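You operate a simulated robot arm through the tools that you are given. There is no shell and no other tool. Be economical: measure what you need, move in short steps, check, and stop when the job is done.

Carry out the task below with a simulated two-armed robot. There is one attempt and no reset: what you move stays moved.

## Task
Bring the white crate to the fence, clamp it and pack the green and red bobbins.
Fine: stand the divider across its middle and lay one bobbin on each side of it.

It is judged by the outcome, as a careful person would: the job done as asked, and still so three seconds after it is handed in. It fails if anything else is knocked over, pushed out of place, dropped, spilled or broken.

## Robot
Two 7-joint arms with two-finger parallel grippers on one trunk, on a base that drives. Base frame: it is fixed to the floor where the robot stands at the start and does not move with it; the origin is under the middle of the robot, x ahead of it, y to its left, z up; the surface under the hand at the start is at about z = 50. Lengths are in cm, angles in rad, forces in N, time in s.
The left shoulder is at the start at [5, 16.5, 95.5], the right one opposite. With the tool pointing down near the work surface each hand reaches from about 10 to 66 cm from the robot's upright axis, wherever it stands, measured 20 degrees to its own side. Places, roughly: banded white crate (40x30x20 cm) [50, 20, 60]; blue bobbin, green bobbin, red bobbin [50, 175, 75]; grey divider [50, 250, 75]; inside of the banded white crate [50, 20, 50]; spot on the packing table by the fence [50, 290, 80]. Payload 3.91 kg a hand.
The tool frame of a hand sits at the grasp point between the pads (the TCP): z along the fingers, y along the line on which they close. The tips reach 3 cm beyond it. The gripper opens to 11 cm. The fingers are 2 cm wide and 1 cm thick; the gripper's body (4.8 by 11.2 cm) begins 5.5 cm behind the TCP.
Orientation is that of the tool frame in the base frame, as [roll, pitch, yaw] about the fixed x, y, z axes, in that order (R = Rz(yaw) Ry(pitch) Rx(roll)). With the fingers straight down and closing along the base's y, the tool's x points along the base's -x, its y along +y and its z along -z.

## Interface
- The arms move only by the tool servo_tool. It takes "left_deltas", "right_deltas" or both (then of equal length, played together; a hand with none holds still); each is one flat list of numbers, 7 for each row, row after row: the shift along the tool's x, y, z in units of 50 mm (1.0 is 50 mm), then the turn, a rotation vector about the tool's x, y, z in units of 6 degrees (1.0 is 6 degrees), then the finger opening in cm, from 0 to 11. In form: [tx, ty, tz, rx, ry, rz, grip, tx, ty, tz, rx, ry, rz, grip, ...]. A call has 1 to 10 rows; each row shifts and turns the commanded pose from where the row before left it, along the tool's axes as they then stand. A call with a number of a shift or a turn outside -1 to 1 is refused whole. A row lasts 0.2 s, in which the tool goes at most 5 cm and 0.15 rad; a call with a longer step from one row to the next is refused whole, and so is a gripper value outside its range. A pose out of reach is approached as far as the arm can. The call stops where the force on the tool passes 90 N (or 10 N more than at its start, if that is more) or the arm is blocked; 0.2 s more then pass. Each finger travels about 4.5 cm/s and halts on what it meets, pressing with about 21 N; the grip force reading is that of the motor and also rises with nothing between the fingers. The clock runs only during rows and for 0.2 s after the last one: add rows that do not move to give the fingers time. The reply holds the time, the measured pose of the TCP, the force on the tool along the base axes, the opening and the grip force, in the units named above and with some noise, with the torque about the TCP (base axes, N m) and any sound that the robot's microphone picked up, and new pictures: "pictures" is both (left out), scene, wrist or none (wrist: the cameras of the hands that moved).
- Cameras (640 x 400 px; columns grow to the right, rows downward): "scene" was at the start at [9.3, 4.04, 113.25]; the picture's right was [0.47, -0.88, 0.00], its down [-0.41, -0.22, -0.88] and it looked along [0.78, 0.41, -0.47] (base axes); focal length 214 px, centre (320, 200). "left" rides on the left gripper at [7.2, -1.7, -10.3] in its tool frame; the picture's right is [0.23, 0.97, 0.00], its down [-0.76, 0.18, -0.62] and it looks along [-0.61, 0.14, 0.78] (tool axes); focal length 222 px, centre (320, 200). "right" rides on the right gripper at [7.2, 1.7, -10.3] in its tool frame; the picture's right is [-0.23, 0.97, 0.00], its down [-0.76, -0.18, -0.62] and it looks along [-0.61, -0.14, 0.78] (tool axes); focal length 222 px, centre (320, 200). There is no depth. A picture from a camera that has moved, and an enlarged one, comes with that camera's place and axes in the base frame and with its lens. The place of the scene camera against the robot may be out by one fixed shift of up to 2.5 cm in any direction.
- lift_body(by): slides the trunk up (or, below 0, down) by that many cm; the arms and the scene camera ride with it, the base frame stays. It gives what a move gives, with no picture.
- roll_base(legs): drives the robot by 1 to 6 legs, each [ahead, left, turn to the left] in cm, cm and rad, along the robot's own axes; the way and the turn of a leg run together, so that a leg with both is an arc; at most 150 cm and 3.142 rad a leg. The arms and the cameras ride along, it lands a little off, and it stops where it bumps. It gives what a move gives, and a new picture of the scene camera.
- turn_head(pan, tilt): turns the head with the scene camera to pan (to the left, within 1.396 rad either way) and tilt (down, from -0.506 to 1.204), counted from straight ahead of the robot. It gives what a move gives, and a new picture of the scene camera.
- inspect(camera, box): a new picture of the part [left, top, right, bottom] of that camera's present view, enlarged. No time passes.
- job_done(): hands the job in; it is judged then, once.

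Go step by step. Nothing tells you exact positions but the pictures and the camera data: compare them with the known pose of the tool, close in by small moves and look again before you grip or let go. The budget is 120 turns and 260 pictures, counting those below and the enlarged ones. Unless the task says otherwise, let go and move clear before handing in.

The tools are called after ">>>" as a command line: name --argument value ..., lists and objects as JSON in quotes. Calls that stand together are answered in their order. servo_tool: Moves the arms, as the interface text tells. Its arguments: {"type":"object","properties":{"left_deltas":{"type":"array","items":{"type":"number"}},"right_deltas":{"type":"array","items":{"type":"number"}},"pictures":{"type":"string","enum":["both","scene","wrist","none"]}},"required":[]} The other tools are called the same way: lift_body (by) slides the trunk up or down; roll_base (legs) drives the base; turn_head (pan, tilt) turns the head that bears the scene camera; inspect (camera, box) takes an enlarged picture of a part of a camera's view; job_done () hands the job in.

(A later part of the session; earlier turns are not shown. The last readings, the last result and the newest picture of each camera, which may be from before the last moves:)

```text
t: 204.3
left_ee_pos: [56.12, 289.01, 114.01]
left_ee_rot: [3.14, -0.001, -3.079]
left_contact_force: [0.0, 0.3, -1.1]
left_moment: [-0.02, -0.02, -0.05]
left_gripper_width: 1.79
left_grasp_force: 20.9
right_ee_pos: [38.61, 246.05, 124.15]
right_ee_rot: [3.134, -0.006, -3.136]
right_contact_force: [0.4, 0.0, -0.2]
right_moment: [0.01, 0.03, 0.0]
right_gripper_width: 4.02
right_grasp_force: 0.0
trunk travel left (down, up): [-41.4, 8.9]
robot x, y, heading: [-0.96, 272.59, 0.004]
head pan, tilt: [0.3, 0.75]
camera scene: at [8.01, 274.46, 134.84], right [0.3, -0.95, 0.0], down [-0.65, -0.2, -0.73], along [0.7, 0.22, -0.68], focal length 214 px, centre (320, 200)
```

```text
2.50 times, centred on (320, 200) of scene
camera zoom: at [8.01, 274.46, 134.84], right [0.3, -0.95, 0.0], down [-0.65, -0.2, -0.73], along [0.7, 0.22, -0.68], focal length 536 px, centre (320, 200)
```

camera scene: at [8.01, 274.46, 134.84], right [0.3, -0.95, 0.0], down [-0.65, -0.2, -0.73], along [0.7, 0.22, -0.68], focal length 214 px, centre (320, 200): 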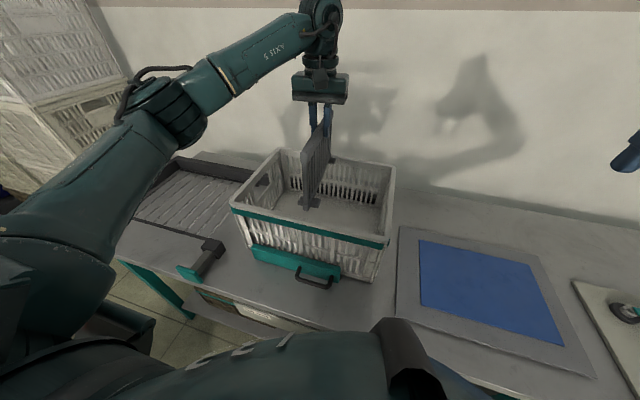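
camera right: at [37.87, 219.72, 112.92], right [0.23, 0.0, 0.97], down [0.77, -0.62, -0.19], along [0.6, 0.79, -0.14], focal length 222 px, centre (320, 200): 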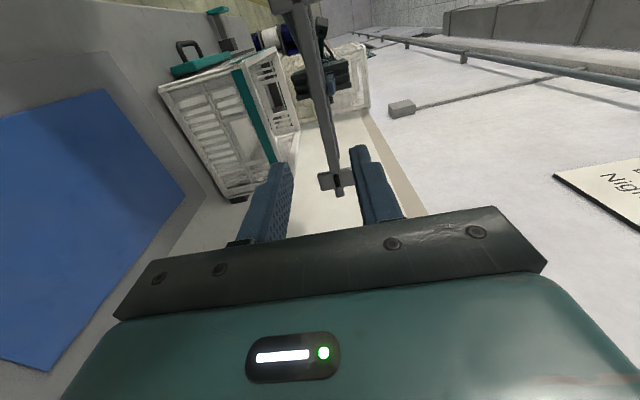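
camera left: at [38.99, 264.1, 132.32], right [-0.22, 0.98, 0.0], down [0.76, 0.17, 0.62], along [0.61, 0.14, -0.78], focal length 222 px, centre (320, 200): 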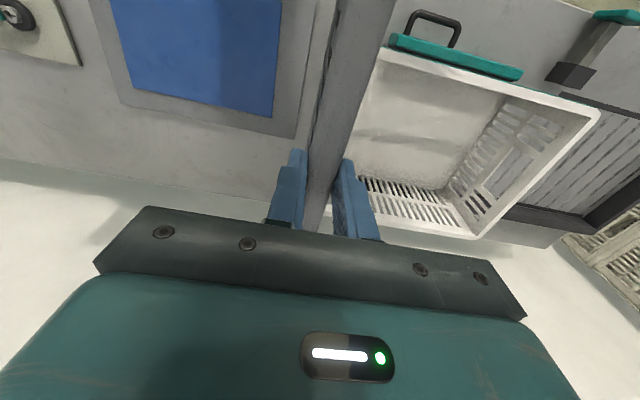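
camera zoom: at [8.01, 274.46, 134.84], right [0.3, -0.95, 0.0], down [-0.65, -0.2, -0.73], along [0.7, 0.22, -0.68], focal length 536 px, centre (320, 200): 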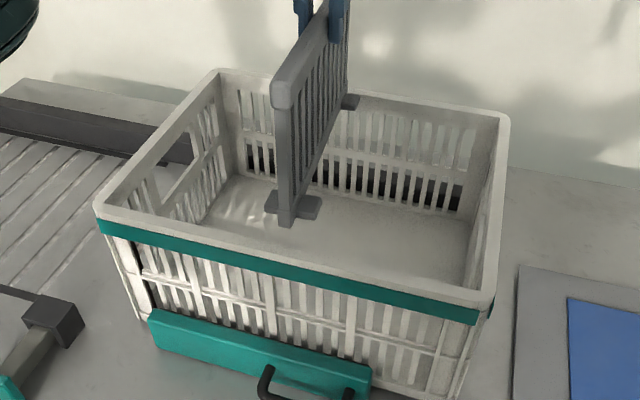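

It is lining up inside the crate. Lowering in steps.

>>> lift_body --by -9

>>> inspect --camera "scene" --box '[220, 120, 420, 280]'

>>> inspect --camera "left" --box '[0, 0, 640, 400]'

```text
t: 205.6
left_ee_pos: [55.98, 289.01, 105.06]
left_ee_rot: [-3.14, -0.001, -3.08]
left_contact_force: [-1.3, 0.0, -2.3]
left_moment: [-0.02, 0.02, -0.03]
left_gripper_width: 1.76
left_grasp_force: 21.1
right_ee_pos: [38.69, 246.07, 115.1]
right_ee_rot: [3.136, -0.006, -3.134]
right_contact_force: [-0.6, 0.4, 0.2]
right_moment: [0.02, -0.03, 0.02]
right_gripper_width: 4.0
right_grasp_force: 0.1
trunk travel left (down, up): [-32.4, 17.9]
robot x, y, heading: [-1.0, 272.26, -0.0]
head pan, tilt: [0.3, 0.75]
```

```text
2.50 times, centred on (320, 200) of scene
camera zoom: at [7.99, 274.47, 125.84], right [0.3, -0.95, 0.0], down [-0.65, -0.2, -0.73], along [0.7, 0.22, -0.68], focal length 536 px, centre (320, 200)
```

zoom: 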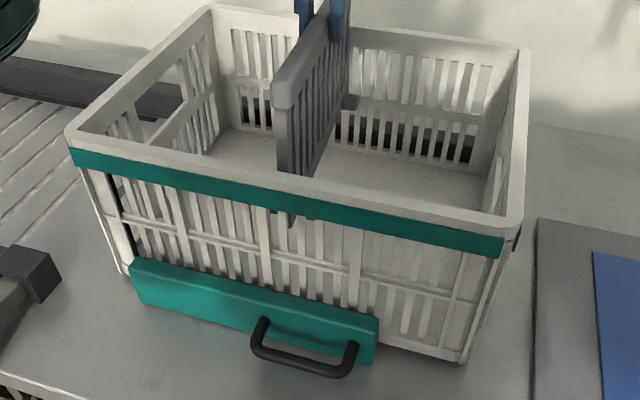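

```text
1.00 times, centred on (320, 200) of left (not enlarged: the box is as wide or as high as the picture)
camera zoom: at [48.87, 286.82, 115.3], right [-0.29, 0.96, 0.0], down [0.75, 0.23, 0.62], along [0.6, 0.18, -0.78], focal length 222 px, centre (320, 200)
```

zoom: 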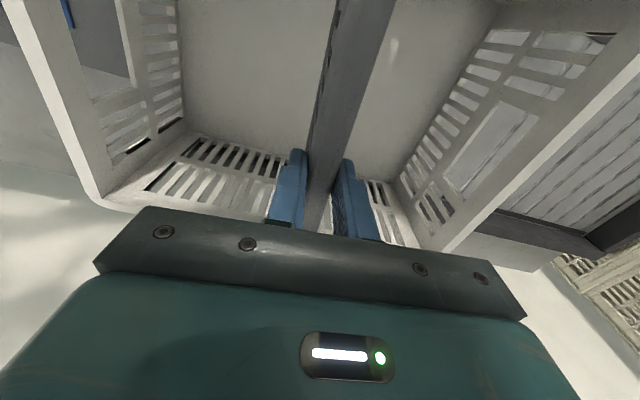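

No contact so far. Continue down in decreasing steps.

>>> lift_body --by -7

>>> lift_body --by -2

>>> inspect --camera "scene" --box '[200, 80, 420, 240]'

```text
t: 206.7
left_ee_pos: [55.91, 289.08, 98.11]
left_ee_rot: [3.14, -0.001, -3.08]
left_contact_force: [-8.9, -1.2, -3.6]
left_moment: [-0.02, 0.31, -0.13]
left_gripper_width: 1.76
left_grasp_force: 20.9
right_ee_pos: [38.55, 246.0, 108.08]
right_ee_rot: [3.135, -0.005, -3.135]
right_contact_force: [0.2, -0.3, -0.7]
right_moment: [0.01, -0.01, 0.03]
right_gripper_width: 3.98
right_grasp_force: 0.0
trunk travel left (down, up): [-25.4, 24.9]
robot x, y, heading: [-1.11, 272.17, 0.005]
head pan, tilt: [0.3, 0.75]
```

```text
t: 207.3
left_ee_pos: [55.86, 289.01, 96.17]
left_ee_rot: [-3.141, -0.001, -3.078]
left_contact_force: [-11.2, -0.6, -0.7]
left_moment: [-0.03, 0.1, -0.15]
left_gripper_width: 1.77
left_grasp_force: 20.7
right_ee_pos: [38.53, 245.94, 106.12]
right_ee_rot: [3.137, -0.007, -3.135]
right_contact_force: [-0.2, -0.1, -0.2]
right_moment: [-0.01, 0.0, -0.02]
right_gripper_width: 4.01
right_grasp_force: 0.1
trunk travel left (down, up): [-23.4, 26.9]
robot x, y, heading: [-1.35, 272.16, -0.001]
head pan, tilt: [0.3, 0.75]
```

```text
2.50 times, centred on (310, 160) of scene
camera zoom: at [7.89, 274.46, 116.84], right [0.3, -0.95, 0.0], down [-0.65, -0.2, -0.73], along [0.7, 0.22, -0.68], focal length 536 px, centre (345, 300)
```

zoom: 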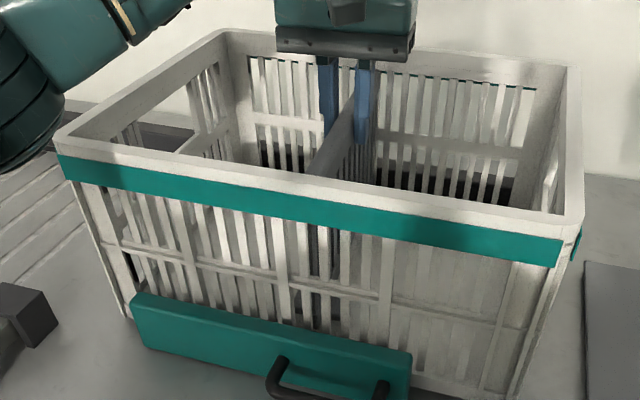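

The far end is pressing the back wall (−11 N in x); easing the divider 0.7 cm toward the robot, then lowering further.

>>> servo_tool --left_deltas '[0.07, 0, 0, 0, 0, 0, 0, 0.07, 0, 0, 0, 0, 0, 0, 0, 0, 0, 0, 0, 0, 0]' --pictures "none"

>>> lift_body --by -0.8

>>> inspect --camera "scene" --box '[220, 80, 380, 220]'

```text
t: 208.1
left_ee_pos: [55.43, 288.97, 96.03]
left_ee_rot: [-3.141, -0.001, -3.079]
left_contact_force: [0.1, 0.8, -1.6]
left_moment: [0.0, -0.03, 0.03]
left_gripper_width: 1.76
left_grasp_force: 20.4
right_ee_pos: [38.62, 245.98, 106.08]
right_ee_rot: [3.134, -0.004, -3.135]
right_contact_force: [-0.3, -0.4, -0.4]
right_moment: [-0.01, 0.06, -0.02]
right_gripper_width: 4.01
right_grasp_force: 0.1
trunk travel left (down, up): [-23.4, 26.9]
robot x, y, heading: [-1.35, 272.14, 0.006]
head pan, tilt: [0.3, 0.75]
```

```text
t: 208.7
left_ee_pos: [55.4, 288.89, 95.34]
left_ee_rot: [-3.141, 0.0, -3.078]
left_contact_force: [0.4, -0.4, -1.4]
left_moment: [-0.01, -0.02, 0.04]
left_gripper_width: 1.78
left_grasp_force: 20.3
right_ee_pos: [38.71, 246.02, 105.34]
right_ee_rot: [3.135, -0.006, -3.136]
right_contact_force: [0.8, -0.9, 0.0]
right_moment: [-0.03, 0.01, -0.02]
right_gripper_width: 4.01
right_grasp_force: 0.0
trunk travel left (down, up): [-22.6, 27.7]
robot x, y, heading: [-0.94, 272.39, 0.001]
head pan, tilt: [0.3, 0.75]
```

```text
2.86 times, centred on (300, 150) of scene
camera zoom: at [7.99, 274.47, 116.04], right [0.3, -0.95, 0.0], down [-0.65, -0.2, -0.73], along [0.7, 0.22, -0.68], focal length 613 px, centre (377, 343)
```

zoom: 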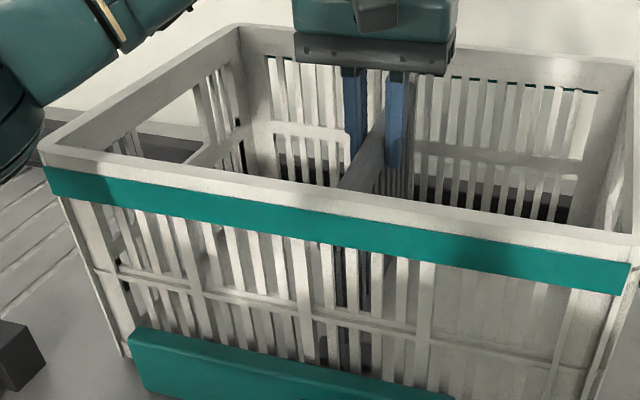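

Free again. Lowering until the feet touch the floor.

>>> lift_body --by -0.8

>>> lift_body --by -0.7

>>> lift_body --by -0.6

```text
t: 209.3
left_ee_pos: [55.34, 289.0, 94.76]
left_ee_rot: [-3.14, 0.005, -3.078]
left_contact_force: [1.8, 2.3, 14.0]
left_moment: [0.28, -0.13, -0.3]
left_gripper_width: 1.79
left_grasp_force: 21.1
right_ee_pos: [38.64, 246.04, 104.67]
right_ee_rot: [3.134, -0.005, -3.136]
right_contact_force: [0.6, 0.0, 0.1]
right_moment: [0.0, 0.03, -0.01]
right_gripper_width: 4.0
right_grasp_force: 0.1
trunk travel left (down, up): [-21.8, 28.5]
robot x, y, heading: [-1.34, 271.98, -0.003]
head pan, tilt: [0.3, 0.75]
```

```text
t: 209.8
left_ee_pos: [55.23, 288.88, 93.79]
left_ee_rot: [3.14, -0.001, -3.08]
left_contact_force: [-1.7, 1.4, 12.2]
left_moment: [0.02, -0.18, -0.01]
left_gripper_width: 1.76
left_grasp_force: 20.7
right_ee_pos: [38.47, 245.98, 103.92]
right_ee_rot: [3.135, -0.004, -3.135]
right_contact_force: [0.1, 0.0, 0.5]
right_moment: [0.0, -0.01, 0.01]
right_gripper_width: 3.99
right_grasp_force: 0.1
trunk travel left (down, up): [-21.1, 29.2]
robot x, y, heading: [-1.11, 272.23, -0.001]
head pan, tilt: [0.3, 0.75]
```

```text
t: 210.4
left_ee_pos: [55.2, 288.92, 93.11]
left_ee_rot: [3.142, 0.0, -3.078]
left_contact_force: [-2.7, 0.4, 13.3]
left_moment: [0.02, -0.21, -0.07]
left_gripper_width: 1.78
left_grasp_force: 21.3
right_ee_pos: [38.54, 246.02, 103.23]
right_ee_rot: [3.134, -0.002, -3.135]
right_contact_force: [0.4, -0.1, 0.1]
right_moment: [0.01, -0.03, -0.01]
right_gripper_width: 4.0
right_grasp_force: 0.0
trunk travel left (down, up): [-20.5, 29.8]
robot x, y, heading: [-1.18, 272.26, 0.002]
head pan, tilt: [0.3, 0.75]
```

Feet are on the floor. Opening the left hand and withdrawing upward.

>>> servo_tool --left_deltas '[0, 0, 0, 0, 0, 0, 3, 0, 0, 0, 0, 0, 0, 4.5, 0, 0, 0, 0, 0, 0, 4.5, 0, 0, 0, 0, 0, 0, 4.5]' --pictures "none"

>>> lift_body --by 20

>>> inspect --camera "left" --box '[0, 0, 640, 400]'

>>> inspect --camera "scene" --box '[200, 120, 420, 290]'

```text
t: 211.4
left_ee_pos: [55.36, 288.98, 93.16]
left_ee_rot: [-3.14, 0.002, -3.08]
left_contact_force: [-0.2, 0.1, 0.2]
left_moment: [0.02, -0.04, -0.02]
left_gripper_width: 4.53
left_grasp_force: 0.1
right_ee_pos: [38.6, 246.01, 103.27]
right_ee_rot: [3.136, -0.004, -3.135]
right_contact_force: [-0.9, -0.7, 0.4]
right_moment: [-0.02, -0.02, -0.01]
right_gripper_width: 4.03
right_grasp_force: 0.0
trunk travel left (down, up): [-20.5, 29.8]
robot x, y, heading: [-0.96, 272.19, 0.004]
head pan, tilt: [0.3, 0.75]
```

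```text
t: 213.5
left_ee_pos: [55.33, 288.93, 113.15]
left_ee_rot: [-3.141, -0.001, -3.078]
left_contact_force: [-0.2, -0.6, -0.8]
left_moment: [0.0, 0.03, -0.01]
left_gripper_width: 4.5
left_grasp_force: 0.0
right_ee_pos: [38.59, 246.04, 123.25]
right_ee_rot: [3.133, -0.005, -3.134]
right_contact_force: [0.0, 0.5, 1.0]
right_moment: [0.0, 0.01, 0.02]
right_gripper_width: 4.03
right_grasp_force: 0.0
trunk travel left (down, up): [-40.5, 9.8]
robot x, y, heading: [-0.79, 272.43, 0.001]
head pan, tilt: [0.3, 0.75]
```

```text
1.00 times, centred on (320, 200) of left (not enlarged: the box is as wide or as high as the picture)
camera zoom: at [48.2, 286.81, 123.37], right [-0.29, 0.96, 0.0], down [0.75, 0.23, 0.62], along [0.6, 0.18, -0.78], focal length 222 px, centre (320, 200)
```

zoom: 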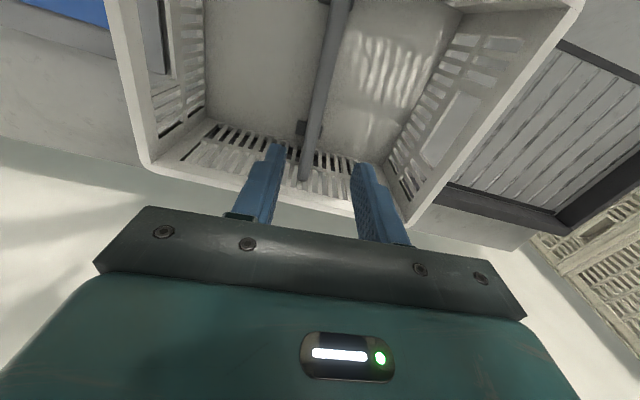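

```text
2.35 times, centred on (310, 205) of scene
camera zoom: at [8.0, 274.47, 133.93], right [0.3, -0.95, 0.0], down [-0.65, -0.2, -0.73], along [0.7, 0.22, -0.68], focal length 505 px, centre (344, 188)
```

zoom: 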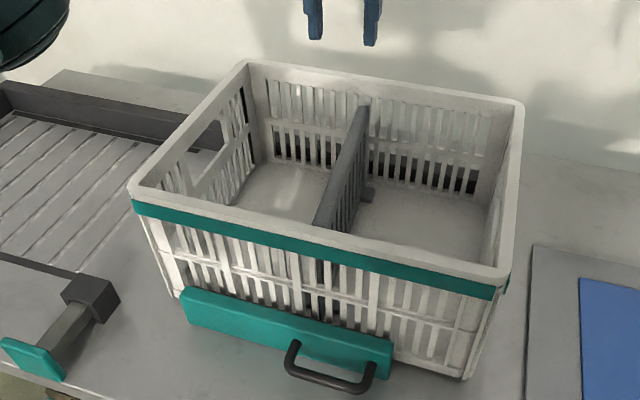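

The divider stands across the middle of the crate. Now to the bobbins: backing off and driving right with hands high.

>>> lift_body --by 9

>>> roll_base --legs '[[-18, 0, 0], [0, -97, 0]]'

>>> turn_head --pan 0.0 --tilt 0.85

>>> inspect --camera "scene" --box '[200, 80, 480, 260]'

```text
t: 214.8
left_ee_pos: [55.27, 288.99, 122.12]
left_ee_rot: [-3.141, -0.001, -3.078]
left_contact_force: [-0.4, 0.2, -0.6]
left_moment: [0.01, 0.02, 0.02]
left_gripper_width: 4.48
left_grasp_force: 0.1
right_ee_pos: [38.69, 246.09, 132.25]
right_ee_rot: [3.135, -0.005, -3.134]
right_contact_force: [0.4, 0.3, 0.1]
right_moment: [0.02, 0.03, 0.01]
right_gripper_width: 4.0
right_grasp_force: 0.1
trunk travel left (down, up): [-49.5, 0.8]
robot x, y, heading: [-1.17, 272.09, 0.005]
head pan, tilt: [0.3, 0.75]
```

```text
t: 224.7
left_ee_pos: [37.2, 191.4, 122.28]
left_ee_rot: [3.139, 0.001, -3.093]
left_contact_force: [0.3, 0.9, 0.8]
left_moment: [-0.01, 0.02, 0.01]
left_gripper_width: 4.51
left_grasp_force: 0.1
right_ee_pos: [20.11, 148.63, 132.22]
right_ee_rot: [3.137, -0.007, 3.135]
right_contact_force: [0.3, -0.3, -0.2]
right_moment: [0.01, -0.01, 0.0]
right_gripper_width: 4.01
right_grasp_force: 0.1
trunk travel left (down, up): [-49.5, 0.8]
robot x, y, heading: [-19.36, 175.59, -0.017]
head pan, tilt: [0.3, 0.75]
camera scene: at [-10.27, 177.43, 142.94], right [0.28, -0.96, 0.0], down [-0.65, -0.19, -0.73], along [0.7, 0.21, -0.68], focal length 214 px, centre (320, 200)
```

scene: 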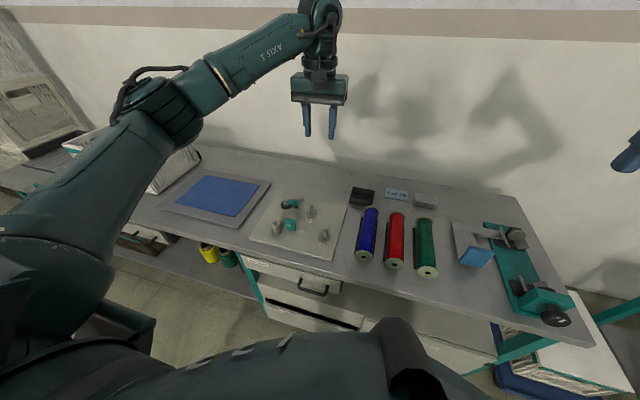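

```text
t: 225.5
left_ee_pos: [37.25, 191.37, 122.14]
left_ee_rot: [-3.141, -0.001, -3.091]
left_contact_force: [-0.5, -0.2, 0.3]
left_moment: [0.01, 0.02, -0.05]
left_gripper_width: 4.52
left_grasp_force: 0.0
right_ee_pos: [20.02, 148.59, 132.12]
right_ee_rot: [3.134, -0.005, 3.134]
right_contact_force: [0.7, 0.4, -0.5]
right_moment: [-0.04, 0.02, 0.01]
right_gripper_width: 4.0
right_grasp_force: 0.0
trunk travel left (down, up): [-49.5, 0.8]
robot x, y, heading: [-19.53, 175.4, -0.013]
head pan, tilt: [0.0, 0.85]
camera scene: at [-10.4, 175.0, 142.14], right [-0.01, -1.0, 0.0], down [-0.75, 0.01, -0.66], along [0.66, -0.01, -0.75], focal length 214 px, centre (320, 200)
```

scene: 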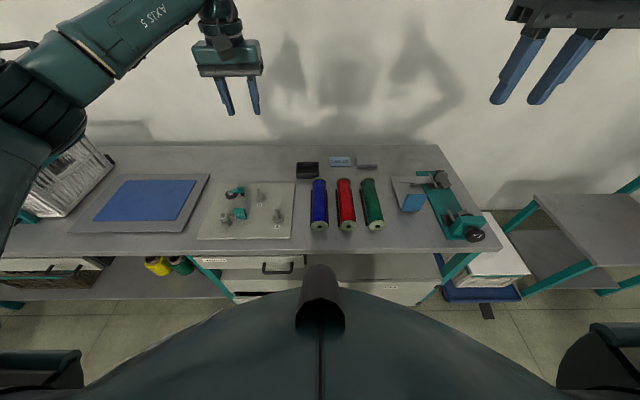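

```text
2.22 times, centred on (340, 170) of scene
camera zoom: at [-10.4, 175.0, 142.14], right [-0.01, -1.0, 0.0], down [-0.75, 0.01, -0.66], along [0.66, -0.01, -0.75], focal length 477 px, centre (276, 267)
```

zoom: 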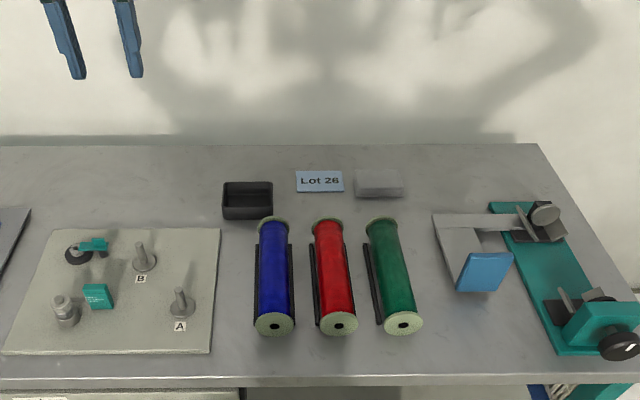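

Red bobbin lies at about (44, 165), green at (44, 155), both along x. I'll bring the left hand above the red one.

>>> roll_base --legs '[[8, -27, 0.015]]'

>>> servo_tool --left_deltas '[0, 0, 0, 0, 0, 0.5, 9, 0, 0, 0.6, 0, 0, 0, 9, 0, 0, 0.6, 0, 0, 0, 9]' --pictures "none"

>>> lift_body --by -14

>>> inspect --camera "left" --box '[0, 0, 640, 400]'

```text
t: 228.5
left_ee_pos: [44.85, 165.49, 122.11]
left_ee_rot: [-3.141, 0.0, -3.074]
left_contact_force: [0.2, -0.1, -0.3]
left_moment: [-0.01, 0.02, 0.0]
left_gripper_width: 4.48
left_grasp_force: 0.1
right_ee_pos: [28.42, 122.44, 132.16]
right_ee_rot: [3.136, -0.006, -3.129]
right_contact_force: [-0.3, -0.4, 0.3]
right_moment: [-0.01, 0.0, 0.04]
right_gripper_width: 4.0
right_grasp_force: 0.0
trunk travel left (down, up): [-49.5, 0.8]
robot x, y, heading: [-11.49, 148.46, 0.007]
head pan, tilt: [0.0, 0.85]
camera scene: at [-2.42, 148.27, 142.14], right [0.01, -1.0, 0.0], down [-0.75, -0.01, -0.66], along [0.66, 0.01, -0.75], focal length 214 px, centre (320, 200)
```

scene: 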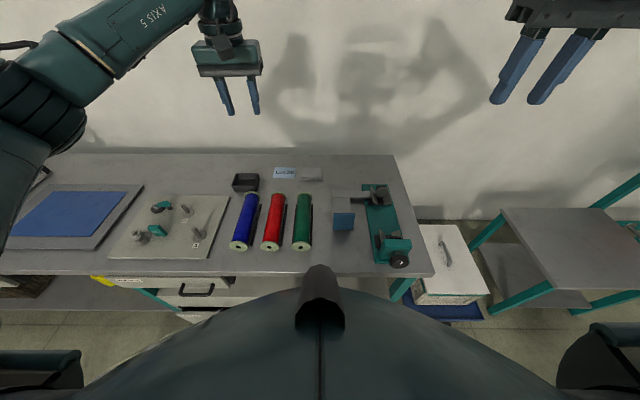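

```text
t: 229.3
left_ee_pos: [44.94, 165.6, 116.17]
left_ee_rot: [3.141, -0.001, -3.125]
left_contact_force: [-0.9, -0.6, 0.7]
left_moment: [0.01, 0.0, 0.01]
left_gripper_width: 8.98
left_grasp_force: 0.1
right_ee_pos: [28.48, 122.53, 132.2]
right_ee_rot: [3.135, -0.006, -3.13]
right_contact_force: [0.1, 0.3, -0.3]
right_moment: [0.0, 0.0, 0.04]
right_gripper_width: 4.03
right_grasp_force: 0.0
trunk travel left (down, up): [-49.5, 0.8]
robot x, y, heading: [-11.44, 148.48, 0.008]
head pan, tilt: [0.0, 0.85]
```

```text
t: 230.9
left_ee_pos: [44.86, 165.74, 102.2]
left_ee_rot: [3.14, 0.001, -3.123]
left_contact_force: [0.2, 0.2, 0.7]
left_moment: [0.01, -0.02, 0.0]
left_gripper_width: 9.02
left_grasp_force: 0.2
right_ee_pos: [28.48, 122.57, 118.3]
right_ee_rot: [3.135, -0.005, -3.127]
right_contact_force: [-0.6, 0.0, -1.2]
right_moment: [0.0, -0.02, -0.03]
right_gripper_width: 3.98
right_grasp_force: 0.1
trunk travel left (down, up): [-35.5, 14.8]
robot x, y, heading: [-11.42, 148.38, 0.003]
head pan, tilt: [0.0, 0.85]
```

```text
1.00 times, centred on (320, 200) of left (not enlarged: the box is as wide or as high as the picture)
camera zoom: at [37.67, 163.8, 112.45], right [-0.24, 0.97, 0.0], down [0.76, 0.19, 0.62], along [0.6, 0.15, -0.78], focal length 222 px, centre (320, 200)
```

zoom: 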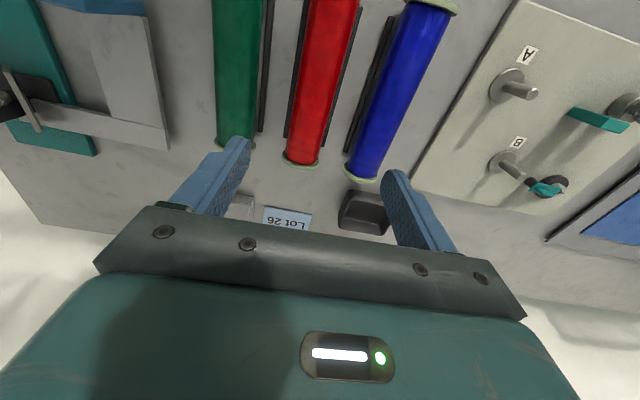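

Red axis at y≈164.6, far end x≈54.3. Centering the hand and descending.

>>> servo_tool --left_deltas '[0.2, -0.22, 0, 0, 0, -0.1, 7.5, 0, 0, 0, 0, 0, 0, 7.5]' --pictures "none"

>>> lift_body --by -12

>>> inspect --camera "left" --box '[160, 0, 480, 200]'

```text
t: 231.6
left_ee_pos: [44.02, 164.48, 102.22]
left_ee_rot: [3.142, -0.001, -3.113]
left_contact_force: [1.3, 0.0, -0.5]
left_moment: [-0.02, 0.01, 0.0]
left_gripper_width: 7.5
left_grasp_force: 0.1
right_ee_pos: [28.49, 122.43, 118.28]
right_ee_rot: [3.135, -0.005, -3.128]
right_contact_force: [-0.5, -0.5, 0.7]
right_moment: [0.0, 0.01, 0.02]
right_gripper_width: 3.97
right_grasp_force: 0.1
trunk travel left (down, up): [-35.5, 14.8]
robot x, y, heading: [-11.6, 148.66, 0.008]
head pan, tilt: [0.0, 0.85]
```

```text
t: 233.1
left_ee_pos: [43.97, 164.58, 90.23]
left_ee_rot: [3.141, 0.0, -3.115]
left_contact_force: [0.0, 1.1, -0.3]
left_moment: [0.04, -0.02, 0.01]
left_gripper_width: 7.51
left_grasp_force: 0.0
right_ee_pos: [28.54, 122.49, 106.24]
right_ee_rot: [3.135, -0.006, -3.13]
right_contact_force: [0.4, 0.0, -1.4]
right_moment: [-0.01, 0.01, -0.04]
right_gripper_width: 4.01
right_grasp_force: 0.0
trunk travel left (down, up): [-23.5, 26.8]
robot x, y, heading: [-11.36, 148.28, 0.006]
head pan, tilt: [0.0, 0.85]
```

```text
2.00 times, centred on (320, 100) of left
camera zoom: at [36.78, 162.59, 100.44], right [-0.25, 0.97, 0.0], down [0.76, 0.2, 0.62], along [0.6, 0.16, -0.78], focal length 444 px, centre (320, 400)
```

zoom: 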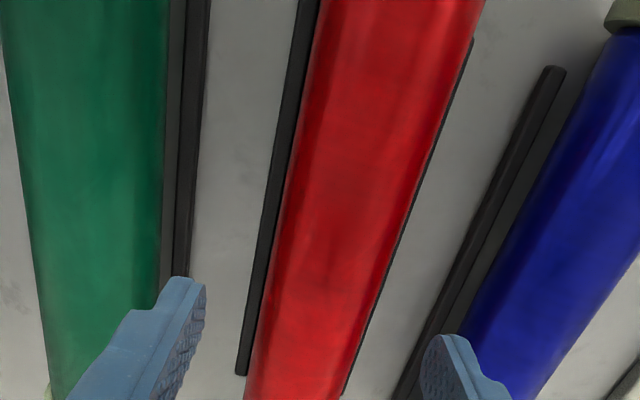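

Clear on both sides. Descend to grip height and close.

>>> lift_body --by -7.3

>>> servo_tool --left_deltas '[0, 0, 0, 0, 0, 0, 6, 0, 0, 0, 0, 0, 0, 4, 0, 0, 0, 0, 0, 0, 3, 0, 0, 0, 0, 0, 0, 3, 0, 0, 0, 0, 0, 0, 3]' --pictures "wrist"

```text
t: 234.2
left_ee_pos: [44.08, 164.47, 82.98]
left_ee_rot: [-3.141, 0.0, -3.114]
left_contact_force: [-0.2, -0.1, 0.7]
left_moment: [0.01, 0.02, 0.01]
left_gripper_width: 7.53
left_grasp_force: 0.0
right_ee_pos: [28.51, 122.44, 99.0]
right_ee_rot: [3.134, -0.005, -3.129]
right_contact_force: [-0.7, 0.4, -1.1]
right_moment: [0.01, 0.0, 0.0]
right_gripper_width: 4.01
right_grasp_force: 0.1
trunk travel left (down, up): [-16.2, 34.1]
robot x, y, heading: [-11.48, 148.5, 0.008]
head pan, tilt: [0.0, 0.85]
```

```text
t: 235.4
left_ee_pos: [43.89, 164.49, 83.01]
left_ee_rot: [3.14, -0.001, -3.115]
left_contact_force: [-0.6, -0.7, 0.3]
left_moment: [-0.02, -0.04, -0.13]
left_gripper_width: 5.26
left_grasp_force: 21.2
right_ee_pos: [28.45, 122.37, 99.01]
right_ee_rot: [3.134, -0.005, -3.129]
right_contact_force: [0.3, -0.1, -0.3]
right_moment: [0.02, -0.01, 0.04]
right_gripper_width: 4.01
right_grasp_force: 0.1
trunk travel left (down, up): [-16.2, 34.1]
robot x, y, heading: [-11.54, 148.0, 0.005]
head pan, tilt: [0.0, 0.85]
camera left: at [36.79, 162.59, 93.14], right [-0.25, 0.97, 0.0], down [0.76, 0.2, 0.62], along [0.6, 0.16, -0.78], focal length 222 px, centre (320, 200)
```

left: 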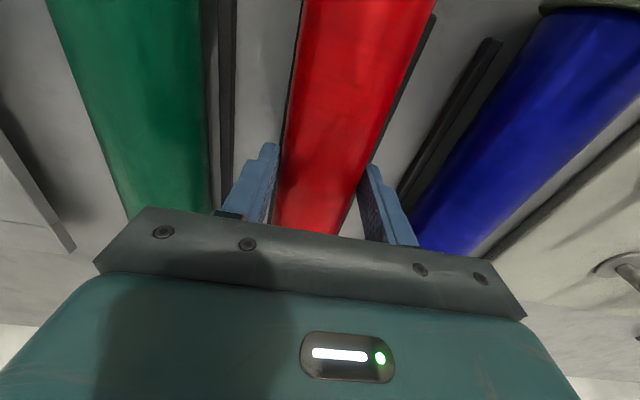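

Gripped at the bobbin diameter (5.3 cm). Lift gently and check.

>>> lift_body --by 3

>>> lift_body --by 20

>>> inspect --camera "scene" --box '[180, 80, 420, 270]'

```text
t: 236.1
left_ee_pos: [44.04, 164.49, 85.97]
left_ee_rot: [3.141, -0.003, -3.113]
left_contact_force: [0.1, 1.2, -3.0]
left_moment: [0.04, -0.01, -0.02]
left_gripper_width: 5.25
left_grasp_force: 21.0
right_ee_pos: [28.55, 122.5, 101.89]
right_ee_rot: [3.134, -0.006, -3.129]
right_contact_force: [-0.5, 0.5, 0.2]
right_moment: [0.03, -0.02, 0.02]
right_gripper_width: 4.0
right_grasp_force: 0.1
trunk travel left (down, up): [-19.2, 31.1]
robot x, y, heading: [-11.55, 148.24, 0.006]
head pan, tilt: [0.0, 0.85]
```

```text
t: 238.3
left_ee_pos: [44.01, 164.44, 105.87]
left_ee_rot: [-3.14, 0.0, -3.114]
left_contact_force: [0.3, -0.4, -2.4]
left_moment: [-0.02, -0.02, 0.0]
left_gripper_width: 5.25
left_grasp_force: 21.2
right_ee_pos: [28.5, 122.45, 121.96]
right_ee_rot: [3.133, -0.004, -3.129]
right_contact_force: [-0.1, -0.2, 0.6]
right_moment: [0.0, 0.02, 0.0]
right_gripper_width: 3.99
right_grasp_force: 0.0
trunk travel left (down, up): [-39.2, 11.1]
robot x, y, heading: [-11.32, 148.18, 0.007]
head pan, tilt: [0.0, 0.85]
```

```text
2.11 times, centred on (300, 175) of scene
camera zoom: at [-2.39, 148.29, 131.83], right [0.01, -1.0, 0.0], down [-0.75, -0.01, -0.66], along [0.66, 0.01, -0.75], focal length 452 px, centre (362, 253)
```

zoom: 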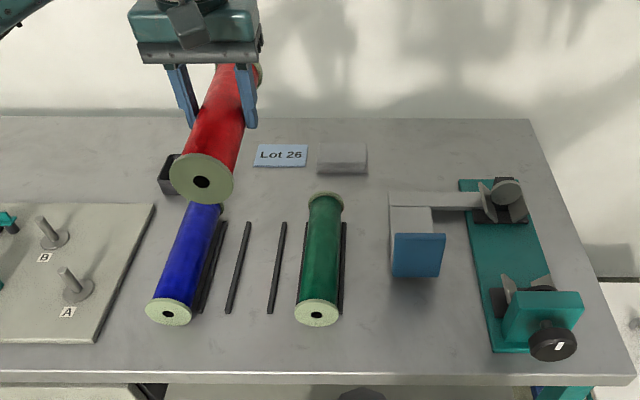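

Red is held, light. Now set up the right hand for the green one: base left 17 cm, left hand up, right hand forward and down.

>>> roll_base --legs '[[0, 17, 0]]'

>>> servo_tool --left_deltas '[0, 0, -0.5, 0, 0, 0, 3, 0, 0, -0.5, 0, 0, 0, 3, 0, 0, -0.5, 0, 0, 0, 3, 0, 0, -0.5, 0, 0, 0, 3, 0, 0, 0, 0, 0, 0, 3, 0, 0, 0, 0, 0, 0, 3]' --right_deltas '[-0.6, 0.5, 0.6, 0, 0, 0, 7.5, -0.6, 0.5, 0.6, 0, 0, 0, 7.5, -0.6, 0.5, 0.6, 0, 0, 0, 7.5, -0.6, 0.5, 0.6, 0, 0, 0, 7.5, -0.6, 0.5, 0.6, 0, 0, 0, 7.5, 0, 0.5, 0.6, 0, 0, 0, 7.5]'

```text
t: 240.4
left_ee_pos: [43.85, 181.38, 105.86]
left_ee_rot: [3.141, -0.002, -3.114]
left_contact_force: [0.0, -0.2, -2.5]
left_moment: [-0.03, -0.02, 0.02]
left_gripper_width: 5.27
left_grasp_force: 20.9
right_ee_pos: [28.28, 139.29, 121.95]
right_ee_rot: [3.136, -0.005, -3.131]
right_contact_force: [0.0, -0.5, 1.3]
right_moment: [0.0, -0.01, 0.0]
right_gripper_width: 4.0
right_grasp_force: 0.0
trunk travel left (down, up): [-39.2, 11.1]
robot x, y, heading: [-11.39, 165.22, 0.01]
head pan, tilt: [0.0, 0.85]
camera scene: at [-2.52, 165.18, 131.84], right [0.01, -1.0, 0.0], down [-0.75, -0.01, -0.66], along [0.66, 0.0, -0.75], focal length 214 px, centre (320, 200)
```

scene: 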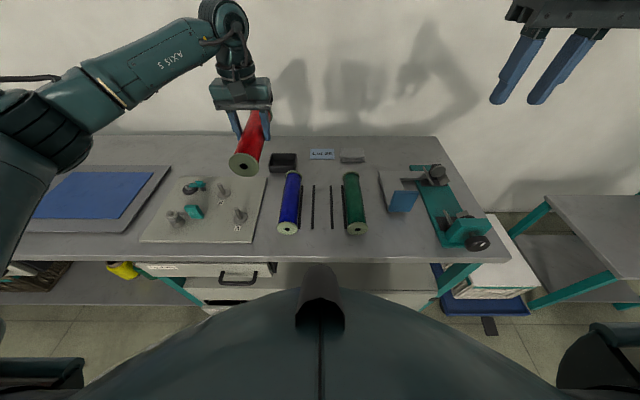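

```text
t: 241.8
left_ee_pos: [43.94, 181.42, 116.04]
left_ee_rot: [3.141, 0.0, -3.116]
left_contact_force: [0.8, -0.1, -1.8]
left_moment: [0.0, -0.01, -0.01]
left_gripper_width: 5.23
left_grasp_force: 21.0
right_ee_pos: [43.35, 154.6, 103.7]
right_ee_rot: [3.135, -0.005, -3.131]
right_contact_force: [-1.0, -0.2, 0.5]
right_moment: [-0.03, 0.03, -0.01]
right_gripper_width: 7.5
right_grasp_force: 0.0
trunk travel left (down, up): [-39.2, 11.1]
robot x, y, heading: [-11.63, 165.68, 0.009]
head pan, tilt: [0.0, 0.85]
camera scene: at [-2.52, 165.16, 131.84], right [0.01, -1.0, 0.0], down [-0.75, -0.01, -0.66], along [0.66, 0.0, -0.75], focal length 214 px, centre (320, 200)
camera right: at [36.08, 156.01, 114.22], right [0.22, 0.98, 0.0], down [0.77, -0.17, 0.62], along [0.6, -0.13, -0.79], focal length 222 px, centre (320, 200)
camera left: at [36.76, 179.41, 126.24], right [-0.25, 0.97, 0.0], down [0.76, 0.2, 0.62], along [0.6, 0.16, -0.78], focal length 222 px, centre (320, 200)
```

scene: 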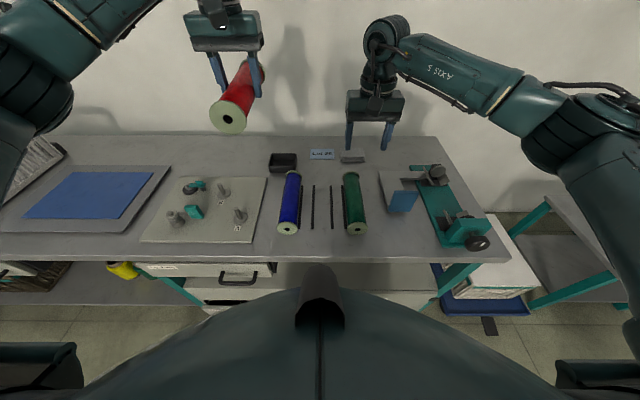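
right: 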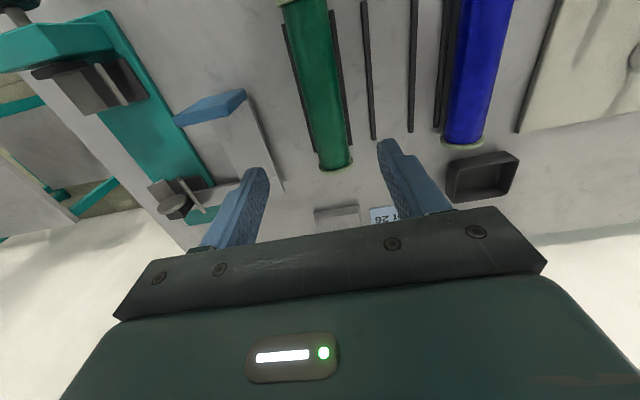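
left: 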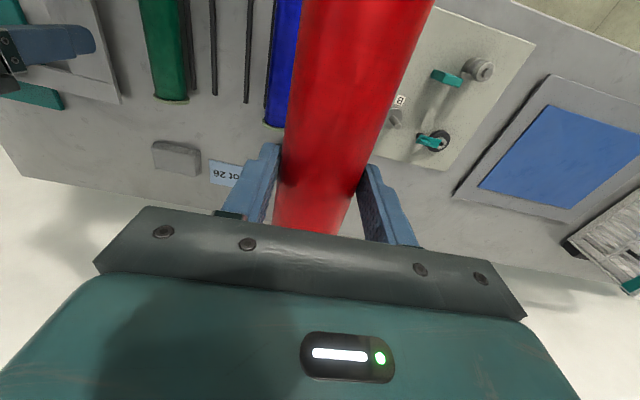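

Right hand is centred over the green bobbin. Descend in two steps and grip.

>>> lift_body --by -13

>>> inspect --camera "right" --box '[160, 0, 480, 200]'

```text
t: 243.4
left_ee_pos: [44.12, 181.31, 103.1]
left_ee_rot: [3.141, -0.001, -3.116]
left_contact_force: [1.1, -0.2, -2.7]
left_moment: [0.0, 0.0, 0.01]
left_gripper_width: 5.26
left_grasp_force: 20.7
right_ee_pos: [43.24, 154.58, 90.86]
right_ee_rot: [3.134, -0.005, -3.131]
right_contact_force: [-0.4, 0.3, 0.3]
right_moment: [-0.02, 0.01, -0.02]
right_gripper_width: 7.49
right_grasp_force: 0.2
trunk travel left (down, up): [-26.2, 24.1]
robot x, y, heading: [-11.28, 165.7, 0.009]
head pan, tilt: [0.0, 0.85]
```

```text
2.00 times, centred on (320, 100) of right
camera zoom: at [36.03, 155.99, 101.28], right [0.22, 0.98, 0.0], down [0.77, -0.17, 0.62], along [0.6, -0.13, -0.79], focal length 444 px, centre (320, 400)
```

zoom: 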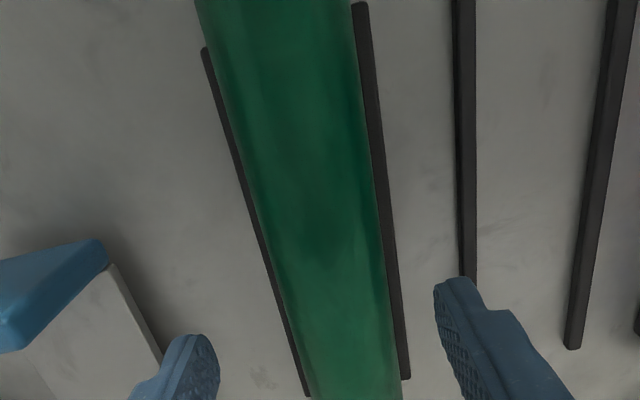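

>>> lift_body --by -7.9

>>> servo_tool --right_deltas '[0, 0, 0, 0, 0, 0, 6, 0, 0, 0, 0, 0, 0, 4, 0, 0, 0, 0, 0, 0, 3, 0, 0, 0, 0, 0, 0, 3, 0, 0, 0, 0, 0, 0, 3]' --pictures "none"

>>> lift_body --by 3

>>> lift_body --by 27

>>> inspect --camera "scene" --box '[0, 0, 640, 400]'

```text
t: 244.5
left_ee_pos: [43.94, 181.3, 95.13]
left_ee_rot: [-3.141, -0.001, -3.115]
left_contact_force: [0.8, 0.0, -2.2]
left_moment: [0.0, 0.01, 0.02]
left_gripper_width: 5.26
left_grasp_force: 21.0
right_ee_pos: [43.27, 154.69, 82.81]
right_ee_rot: [3.133, -0.004, -3.131]
right_contact_force: [-0.2, 0.0, 0.2]
right_moment: [-0.03, -0.01, -0.01]
right_gripper_width: 7.48
right_grasp_force: 0.1
trunk travel left (down, up): [-18.3, 32.0]
robot x, y, heading: [-11.48, 165.41, 0.006]
head pan, tilt: [0.0, 0.85]
```

```text
t: 245.7
left_ee_pos: [43.92, 181.26, 95.13]
left_ee_rot: [3.14, 0.001, -3.116]
left_contact_force: [-0.5, -0.4, -1.5]
left_moment: [-0.01, -0.03, 0.0]
left_gripper_width: 5.23
left_grasp_force: 21.2
right_ee_pos: [43.2, 154.51, 82.93]
right_ee_rot: [3.133, -0.006, -3.13]
right_contact_force: [0.7, 0.4, 0.3]
right_moment: [-0.01, 0.06, -0.12]
right_gripper_width: 5.29
right_grasp_force: 20.8
trunk travel left (down, up): [-18.3, 32.0]
robot x, y, heading: [-11.63, 165.3, 0.008]
head pan, tilt: [0.0, 0.85]
```

```text
t: 246.5
left_ee_pos: [44.0, 181.36, 98.16]
left_ee_rot: [-3.141, -0.002, -3.115]
left_contact_force: [-0.1, 0.9, -2.6]
left_moment: [0.03, 0.02, 0.04]
left_gripper_width: 5.22
left_grasp_force: 21.2
right_ee_pos: [43.35, 154.5, 85.93]
right_ee_rot: [3.134, -0.007, -3.131]
right_contact_force: [0.5, 0.1, -1.7]
right_moment: [-0.02, -0.01, -0.03]
right_gripper_width: 5.26
right_grasp_force: 21.7
trunk travel left (down, up): [-21.3, 29.0]
robot x, y, heading: [-11.72, 165.37, 0.004]
head pan, tilt: [0.0, 0.85]
```

```text
t: 249.2
left_ee_pos: [43.91, 181.33, 125.1]
left_ee_rot: [3.142, -0.002, -3.115]
left_contact_force: [0.1, 0.1, -2.2]
left_moment: [0.02, 0.03, -0.04]
left_gripper_width: 5.22
left_grasp_force: 21.1
right_ee_pos: [43.34, 154.48, 112.84]
right_ee_rot: [3.134, -0.006, -3.132]
right_contact_force: [0.3, 0.0, -1.8]
right_moment: [0.04, 0.04, 0.0]
right_gripper_width: 5.3
right_grasp_force: 21.1
trunk travel left (down, up): [-48.3, 2.0]
robot x, y, heading: [-12.05, 164.81, 0.01]
head pan, tilt: [0.0, 0.85]
```

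```text
1.00 times, centred on (320, 200) of scene (not enlarged: the box is as wide or as high as the picture)
camera zoom: at [-2.48, 165.15, 140.93], right [0.01, -1.0, 0.0], down [-0.75, 0.0, -0.66], along [0.66, 0.0, -0.75], focal length 214 px, centre (320, 200)
```

zoom: 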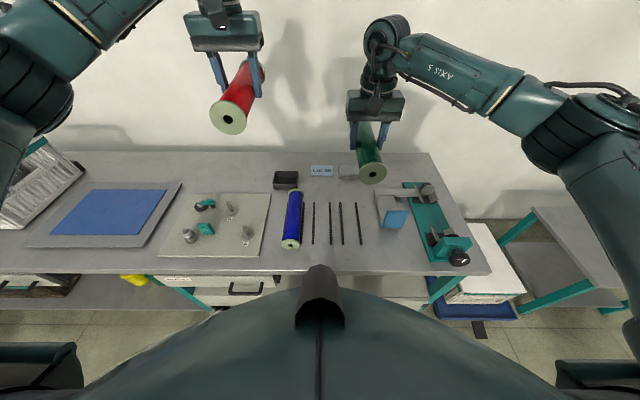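

Both bobbins are held. Driving left to the crate with everything above rim height.

>>> roll_base --legs '[[0, 62, -0.004], [0, 62, -0.004]]'

>>> inspect --camera "right" --box '[0, 0, 640, 400]'

>>> inspect --camera "left" --box '[0, 0, 640, 400]'

```text
t: 260.7
left_ee_pos: [43.99, 305.48, 125.11]
left_ee_rot: [3.141, -0.002, -3.124]
left_contact_force: [-0.2, -0.6, -2.2]
left_moment: [0.0, -0.02, 0.01]
left_gripper_width: 5.21
left_grasp_force: 21.4
right_ee_pos: [43.17, 278.58, 112.95]
right_ee_rot: [3.136, -0.006, -3.139]
right_contact_force: [0.2, -0.1, -2.9]
right_moment: [0.01, 0.01, -0.02]
right_gripper_width: 5.25
right_grasp_force: 20.6
trunk travel left (down, up): [-48.3, 2.0]
robot x, y, heading: [-11.64, 289.75, 0.002]
head pan, tilt: [0.0, 0.85]
camera scene: at [-2.63, 289.6, 140.93], right [0.0, -1.0, 0.0], down [-0.75, 0.0, -0.66], along [0.66, 0.0, -0.75], focal length 214 px, centre (320, 200)
```

scene: 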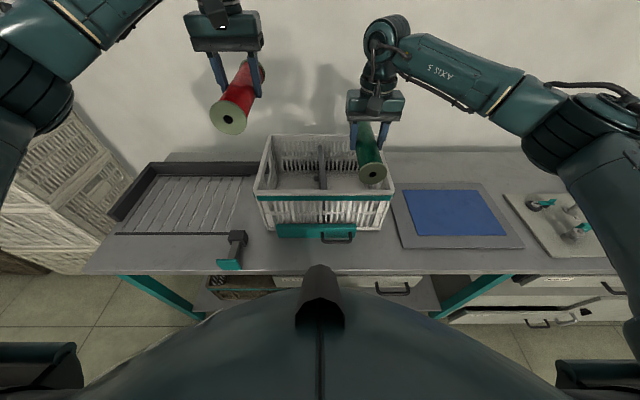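

```text
1.00 times, centred on (320, 200) of right (not enlarged: the box is as wide or as high as the picture)
camera zoom: at [35.86, 280.13, 123.35], right [0.22, 0.97, 0.0], down [0.77, -0.18, 0.62], along [0.6, -0.14, -0.79], focal length 222 px, centre (320, 200)
```

zoom: 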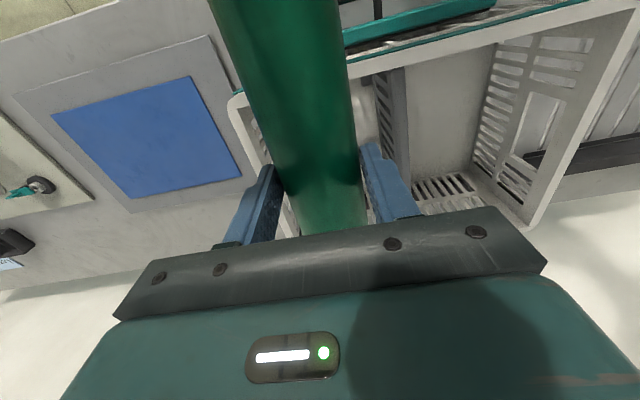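

```text
1.00 times, centred on (320, 200) of left (not enlarged: the box is as wide or as high as the picture)
camera zoom: at [36.77, 303.53, 135.31], right [-0.24, 0.97, 0.0], down [0.76, 0.19, 0.62], along [0.6, 0.15, -0.78], focal length 222 px, centre (320, 200)
```

zoom: 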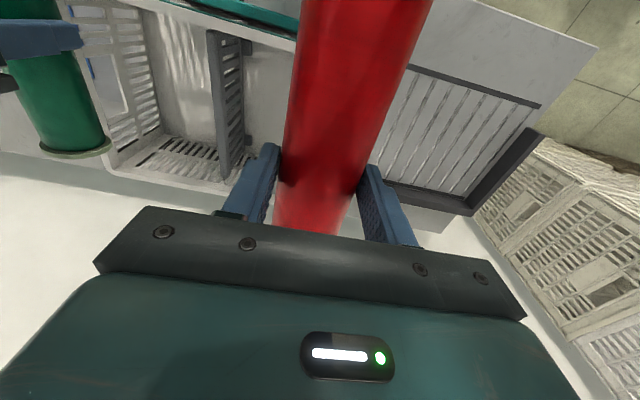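

Positions look right. Shift the left hand to the left-half centre (y≈298.5) and right hand slightly, then drive forward 11 cm.

>>> servo_tool --left_deltas '[0, -0.5, 0, 0, 0, 0, 3, 0, -0.5, 0, 0, 0, 0, 3, 0, -0.4, 0, 0, 0, 0, 3, 0, 0, 0, 0, 0, 0, 3]' --right_deltas '[0, 0.1, 0, 0, 0, 0, 3, 0, 0, 0, 0, 0, 0, 3, 0, 0, 0, 0, 0, 0, 3, 0, 0, 0, 0, 0, 0, 3]' --pictures "none"

>>> roll_base --legs '[[11.3, 0, 0]]'

>>> inspect --camera "right" --box '[0, 0, 640, 400]'

>>> inspect --camera "left" --box '[0, 0, 640, 400]'

```text
t: 261.7
left_ee_pos: [44.13, 298.31, 125.05]
left_ee_rot: [3.141, -0.001, -3.122]
left_contact_force: [0.4, 0.5, -2.8]
left_moment: [0.03, -0.06, -0.02]
left_gripper_width: 5.21
left_grasp_force: 20.7
right_ee_pos: [43.06, 279.29, 112.89]
right_ee_rot: [3.135, -0.006, -3.137]
right_contact_force: [-0.5, 0.3, -2.2]
right_moment: [0.02, 0.02, -0.01]
right_gripper_width: 5.29
right_grasp_force: 21.0
trunk travel left (down, up): [-48.3, 2.0]
robot x, y, heading: [-11.89, 289.48, 0.001]
head pan, tilt: [0.0, 0.85]
```

```text
t: 262.9
left_ee_pos: [55.5, 298.13, 125.06]
left_ee_rot: [3.141, -0.002, -3.124]
left_contact_force: [0.6, -0.2, -2.6]
left_moment: [0.03, 0.01, 0.01]
left_gripper_width: 5.23
left_grasp_force: 21.2
right_ee_pos: [54.54, 279.18, 112.94]
right_ee_rot: [3.135, -0.008, -3.14]
right_contact_force: [0.3, 0.2, -2.3]
right_moment: [0.02, 0.07, -0.02]
right_gripper_width: 5.28
right_grasp_force: 21.3
trunk travel left (down, up): [-48.3, 2.0]
robot x, y, heading: [-0.02, 289.82, 0.006]
head pan, tilt: [0.0, 0.85]
camera scene: at [8.78, 289.56, 140.93], right [0.0, -1.0, 0.0], down [-0.75, 0.0, -0.66], along [0.66, 0.0, -0.75], focal length 214 px, centre (320, 200)
```

scene: 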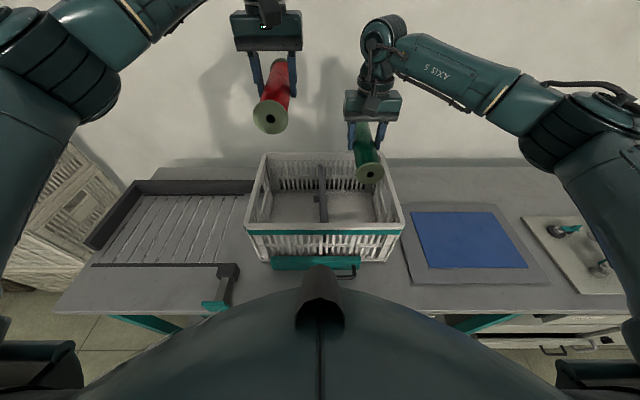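

```text
1.00 times, centred on (320, 200) of right (not enlarged: the box is as wide or as high as the picture)
camera zoom: at [47.27, 280.61, 123.31], right [0.22, 0.97, 0.0], down [0.77, -0.18, 0.62], along [0.6, -0.14, -0.79], focal length 222 px, centre (320, 200)
```

zoom: 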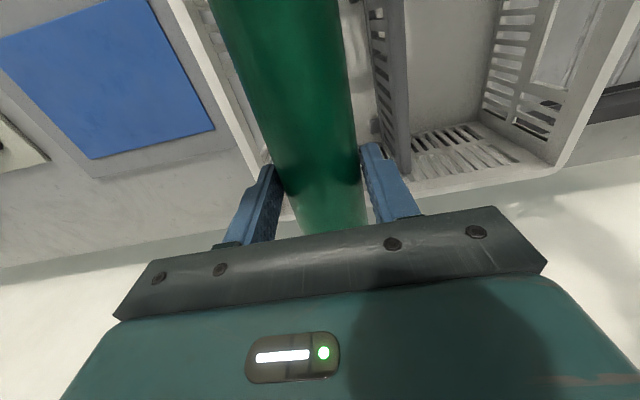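

```text
1.00 times, centred on (320, 200) of left (not enlarged: the box is as wide or as high as the picture)
camera zoom: at [48.34, 296.4, 135.3], right [-0.24, 0.97, 0.0], down [0.76, 0.19, 0.62], along [0.6, 0.15, -0.78], focal length 222 px, centre (320, 200)
```

zoom: 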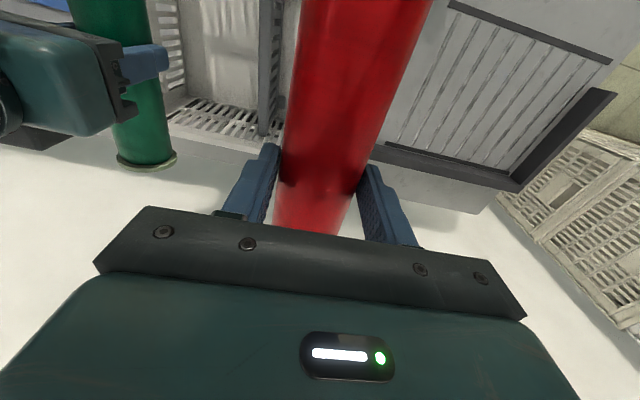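

Both align over their halves. Lowering in steps.

>>> lift_body --by -11

>>> inspect --camera "scene" --box '[200, 60, 440, 260]'

>>> inspect --camera "right" --box '[120, 0, 520, 240]'

```text
t: 264.3
left_ee_pos: [55.52, 298.18, 114.18]
left_ee_rot: [3.141, 0.0, -3.123]
left_contact_force: [0.2, -0.3, -1.6]
left_moment: [-0.01, 0.05, -0.02]
left_gripper_width: 5.25
left_grasp_force: 20.9
right_ee_pos: [54.45, 279.11, 101.87]
right_ee_rot: [3.134, -0.006, -3.137]
right_contact_force: [0.0, -0.3, -2.0]
right_moment: [0.01, 0.01, -0.02]
right_gripper_width: 5.27
right_grasp_force: 20.9
trunk travel left (down, up): [-37.3, 13.0]
robot x, y, heading: [-0.55, 289.79, -0.001]
head pan, tilt: [0.0, 0.85]
```

```text
2.00 times, centred on (320, 160) of scene
camera zoom: at [8.68, 289.56, 129.94], right [0.0, -1.0, 0.0], down [-0.75, 0.0, -0.66], along [0.66, 0.0, -0.75], focal length 429 px, centre (320, 280)
```

zoom: 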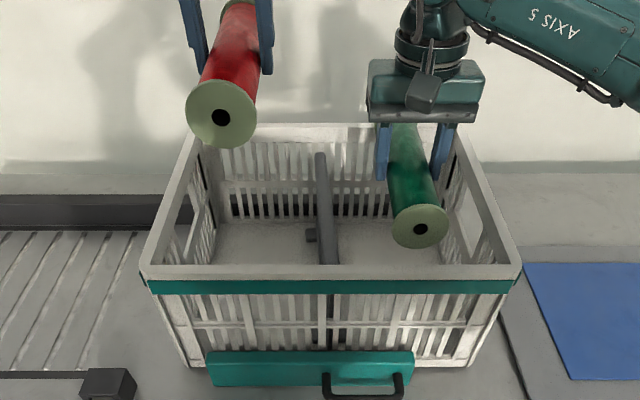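

```text
1.60 times, centred on (320, 120) of right
camera zoom: at [47.19, 280.62, 112.36], right [0.22, 0.97, 0.0], down [0.77, -0.18, 0.62], along [0.6, -0.14, -0.79], focal length 355 px, centre (320, 328)
```

zoom: 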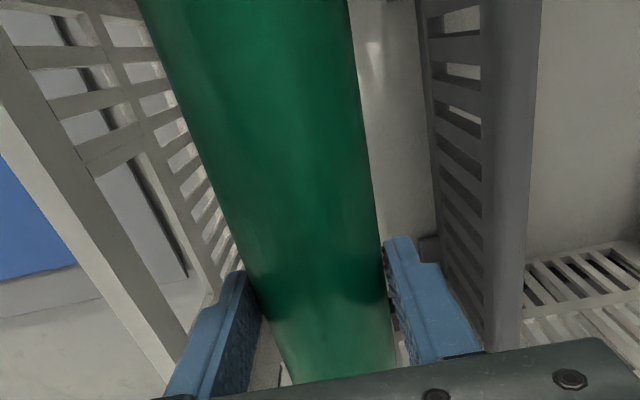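

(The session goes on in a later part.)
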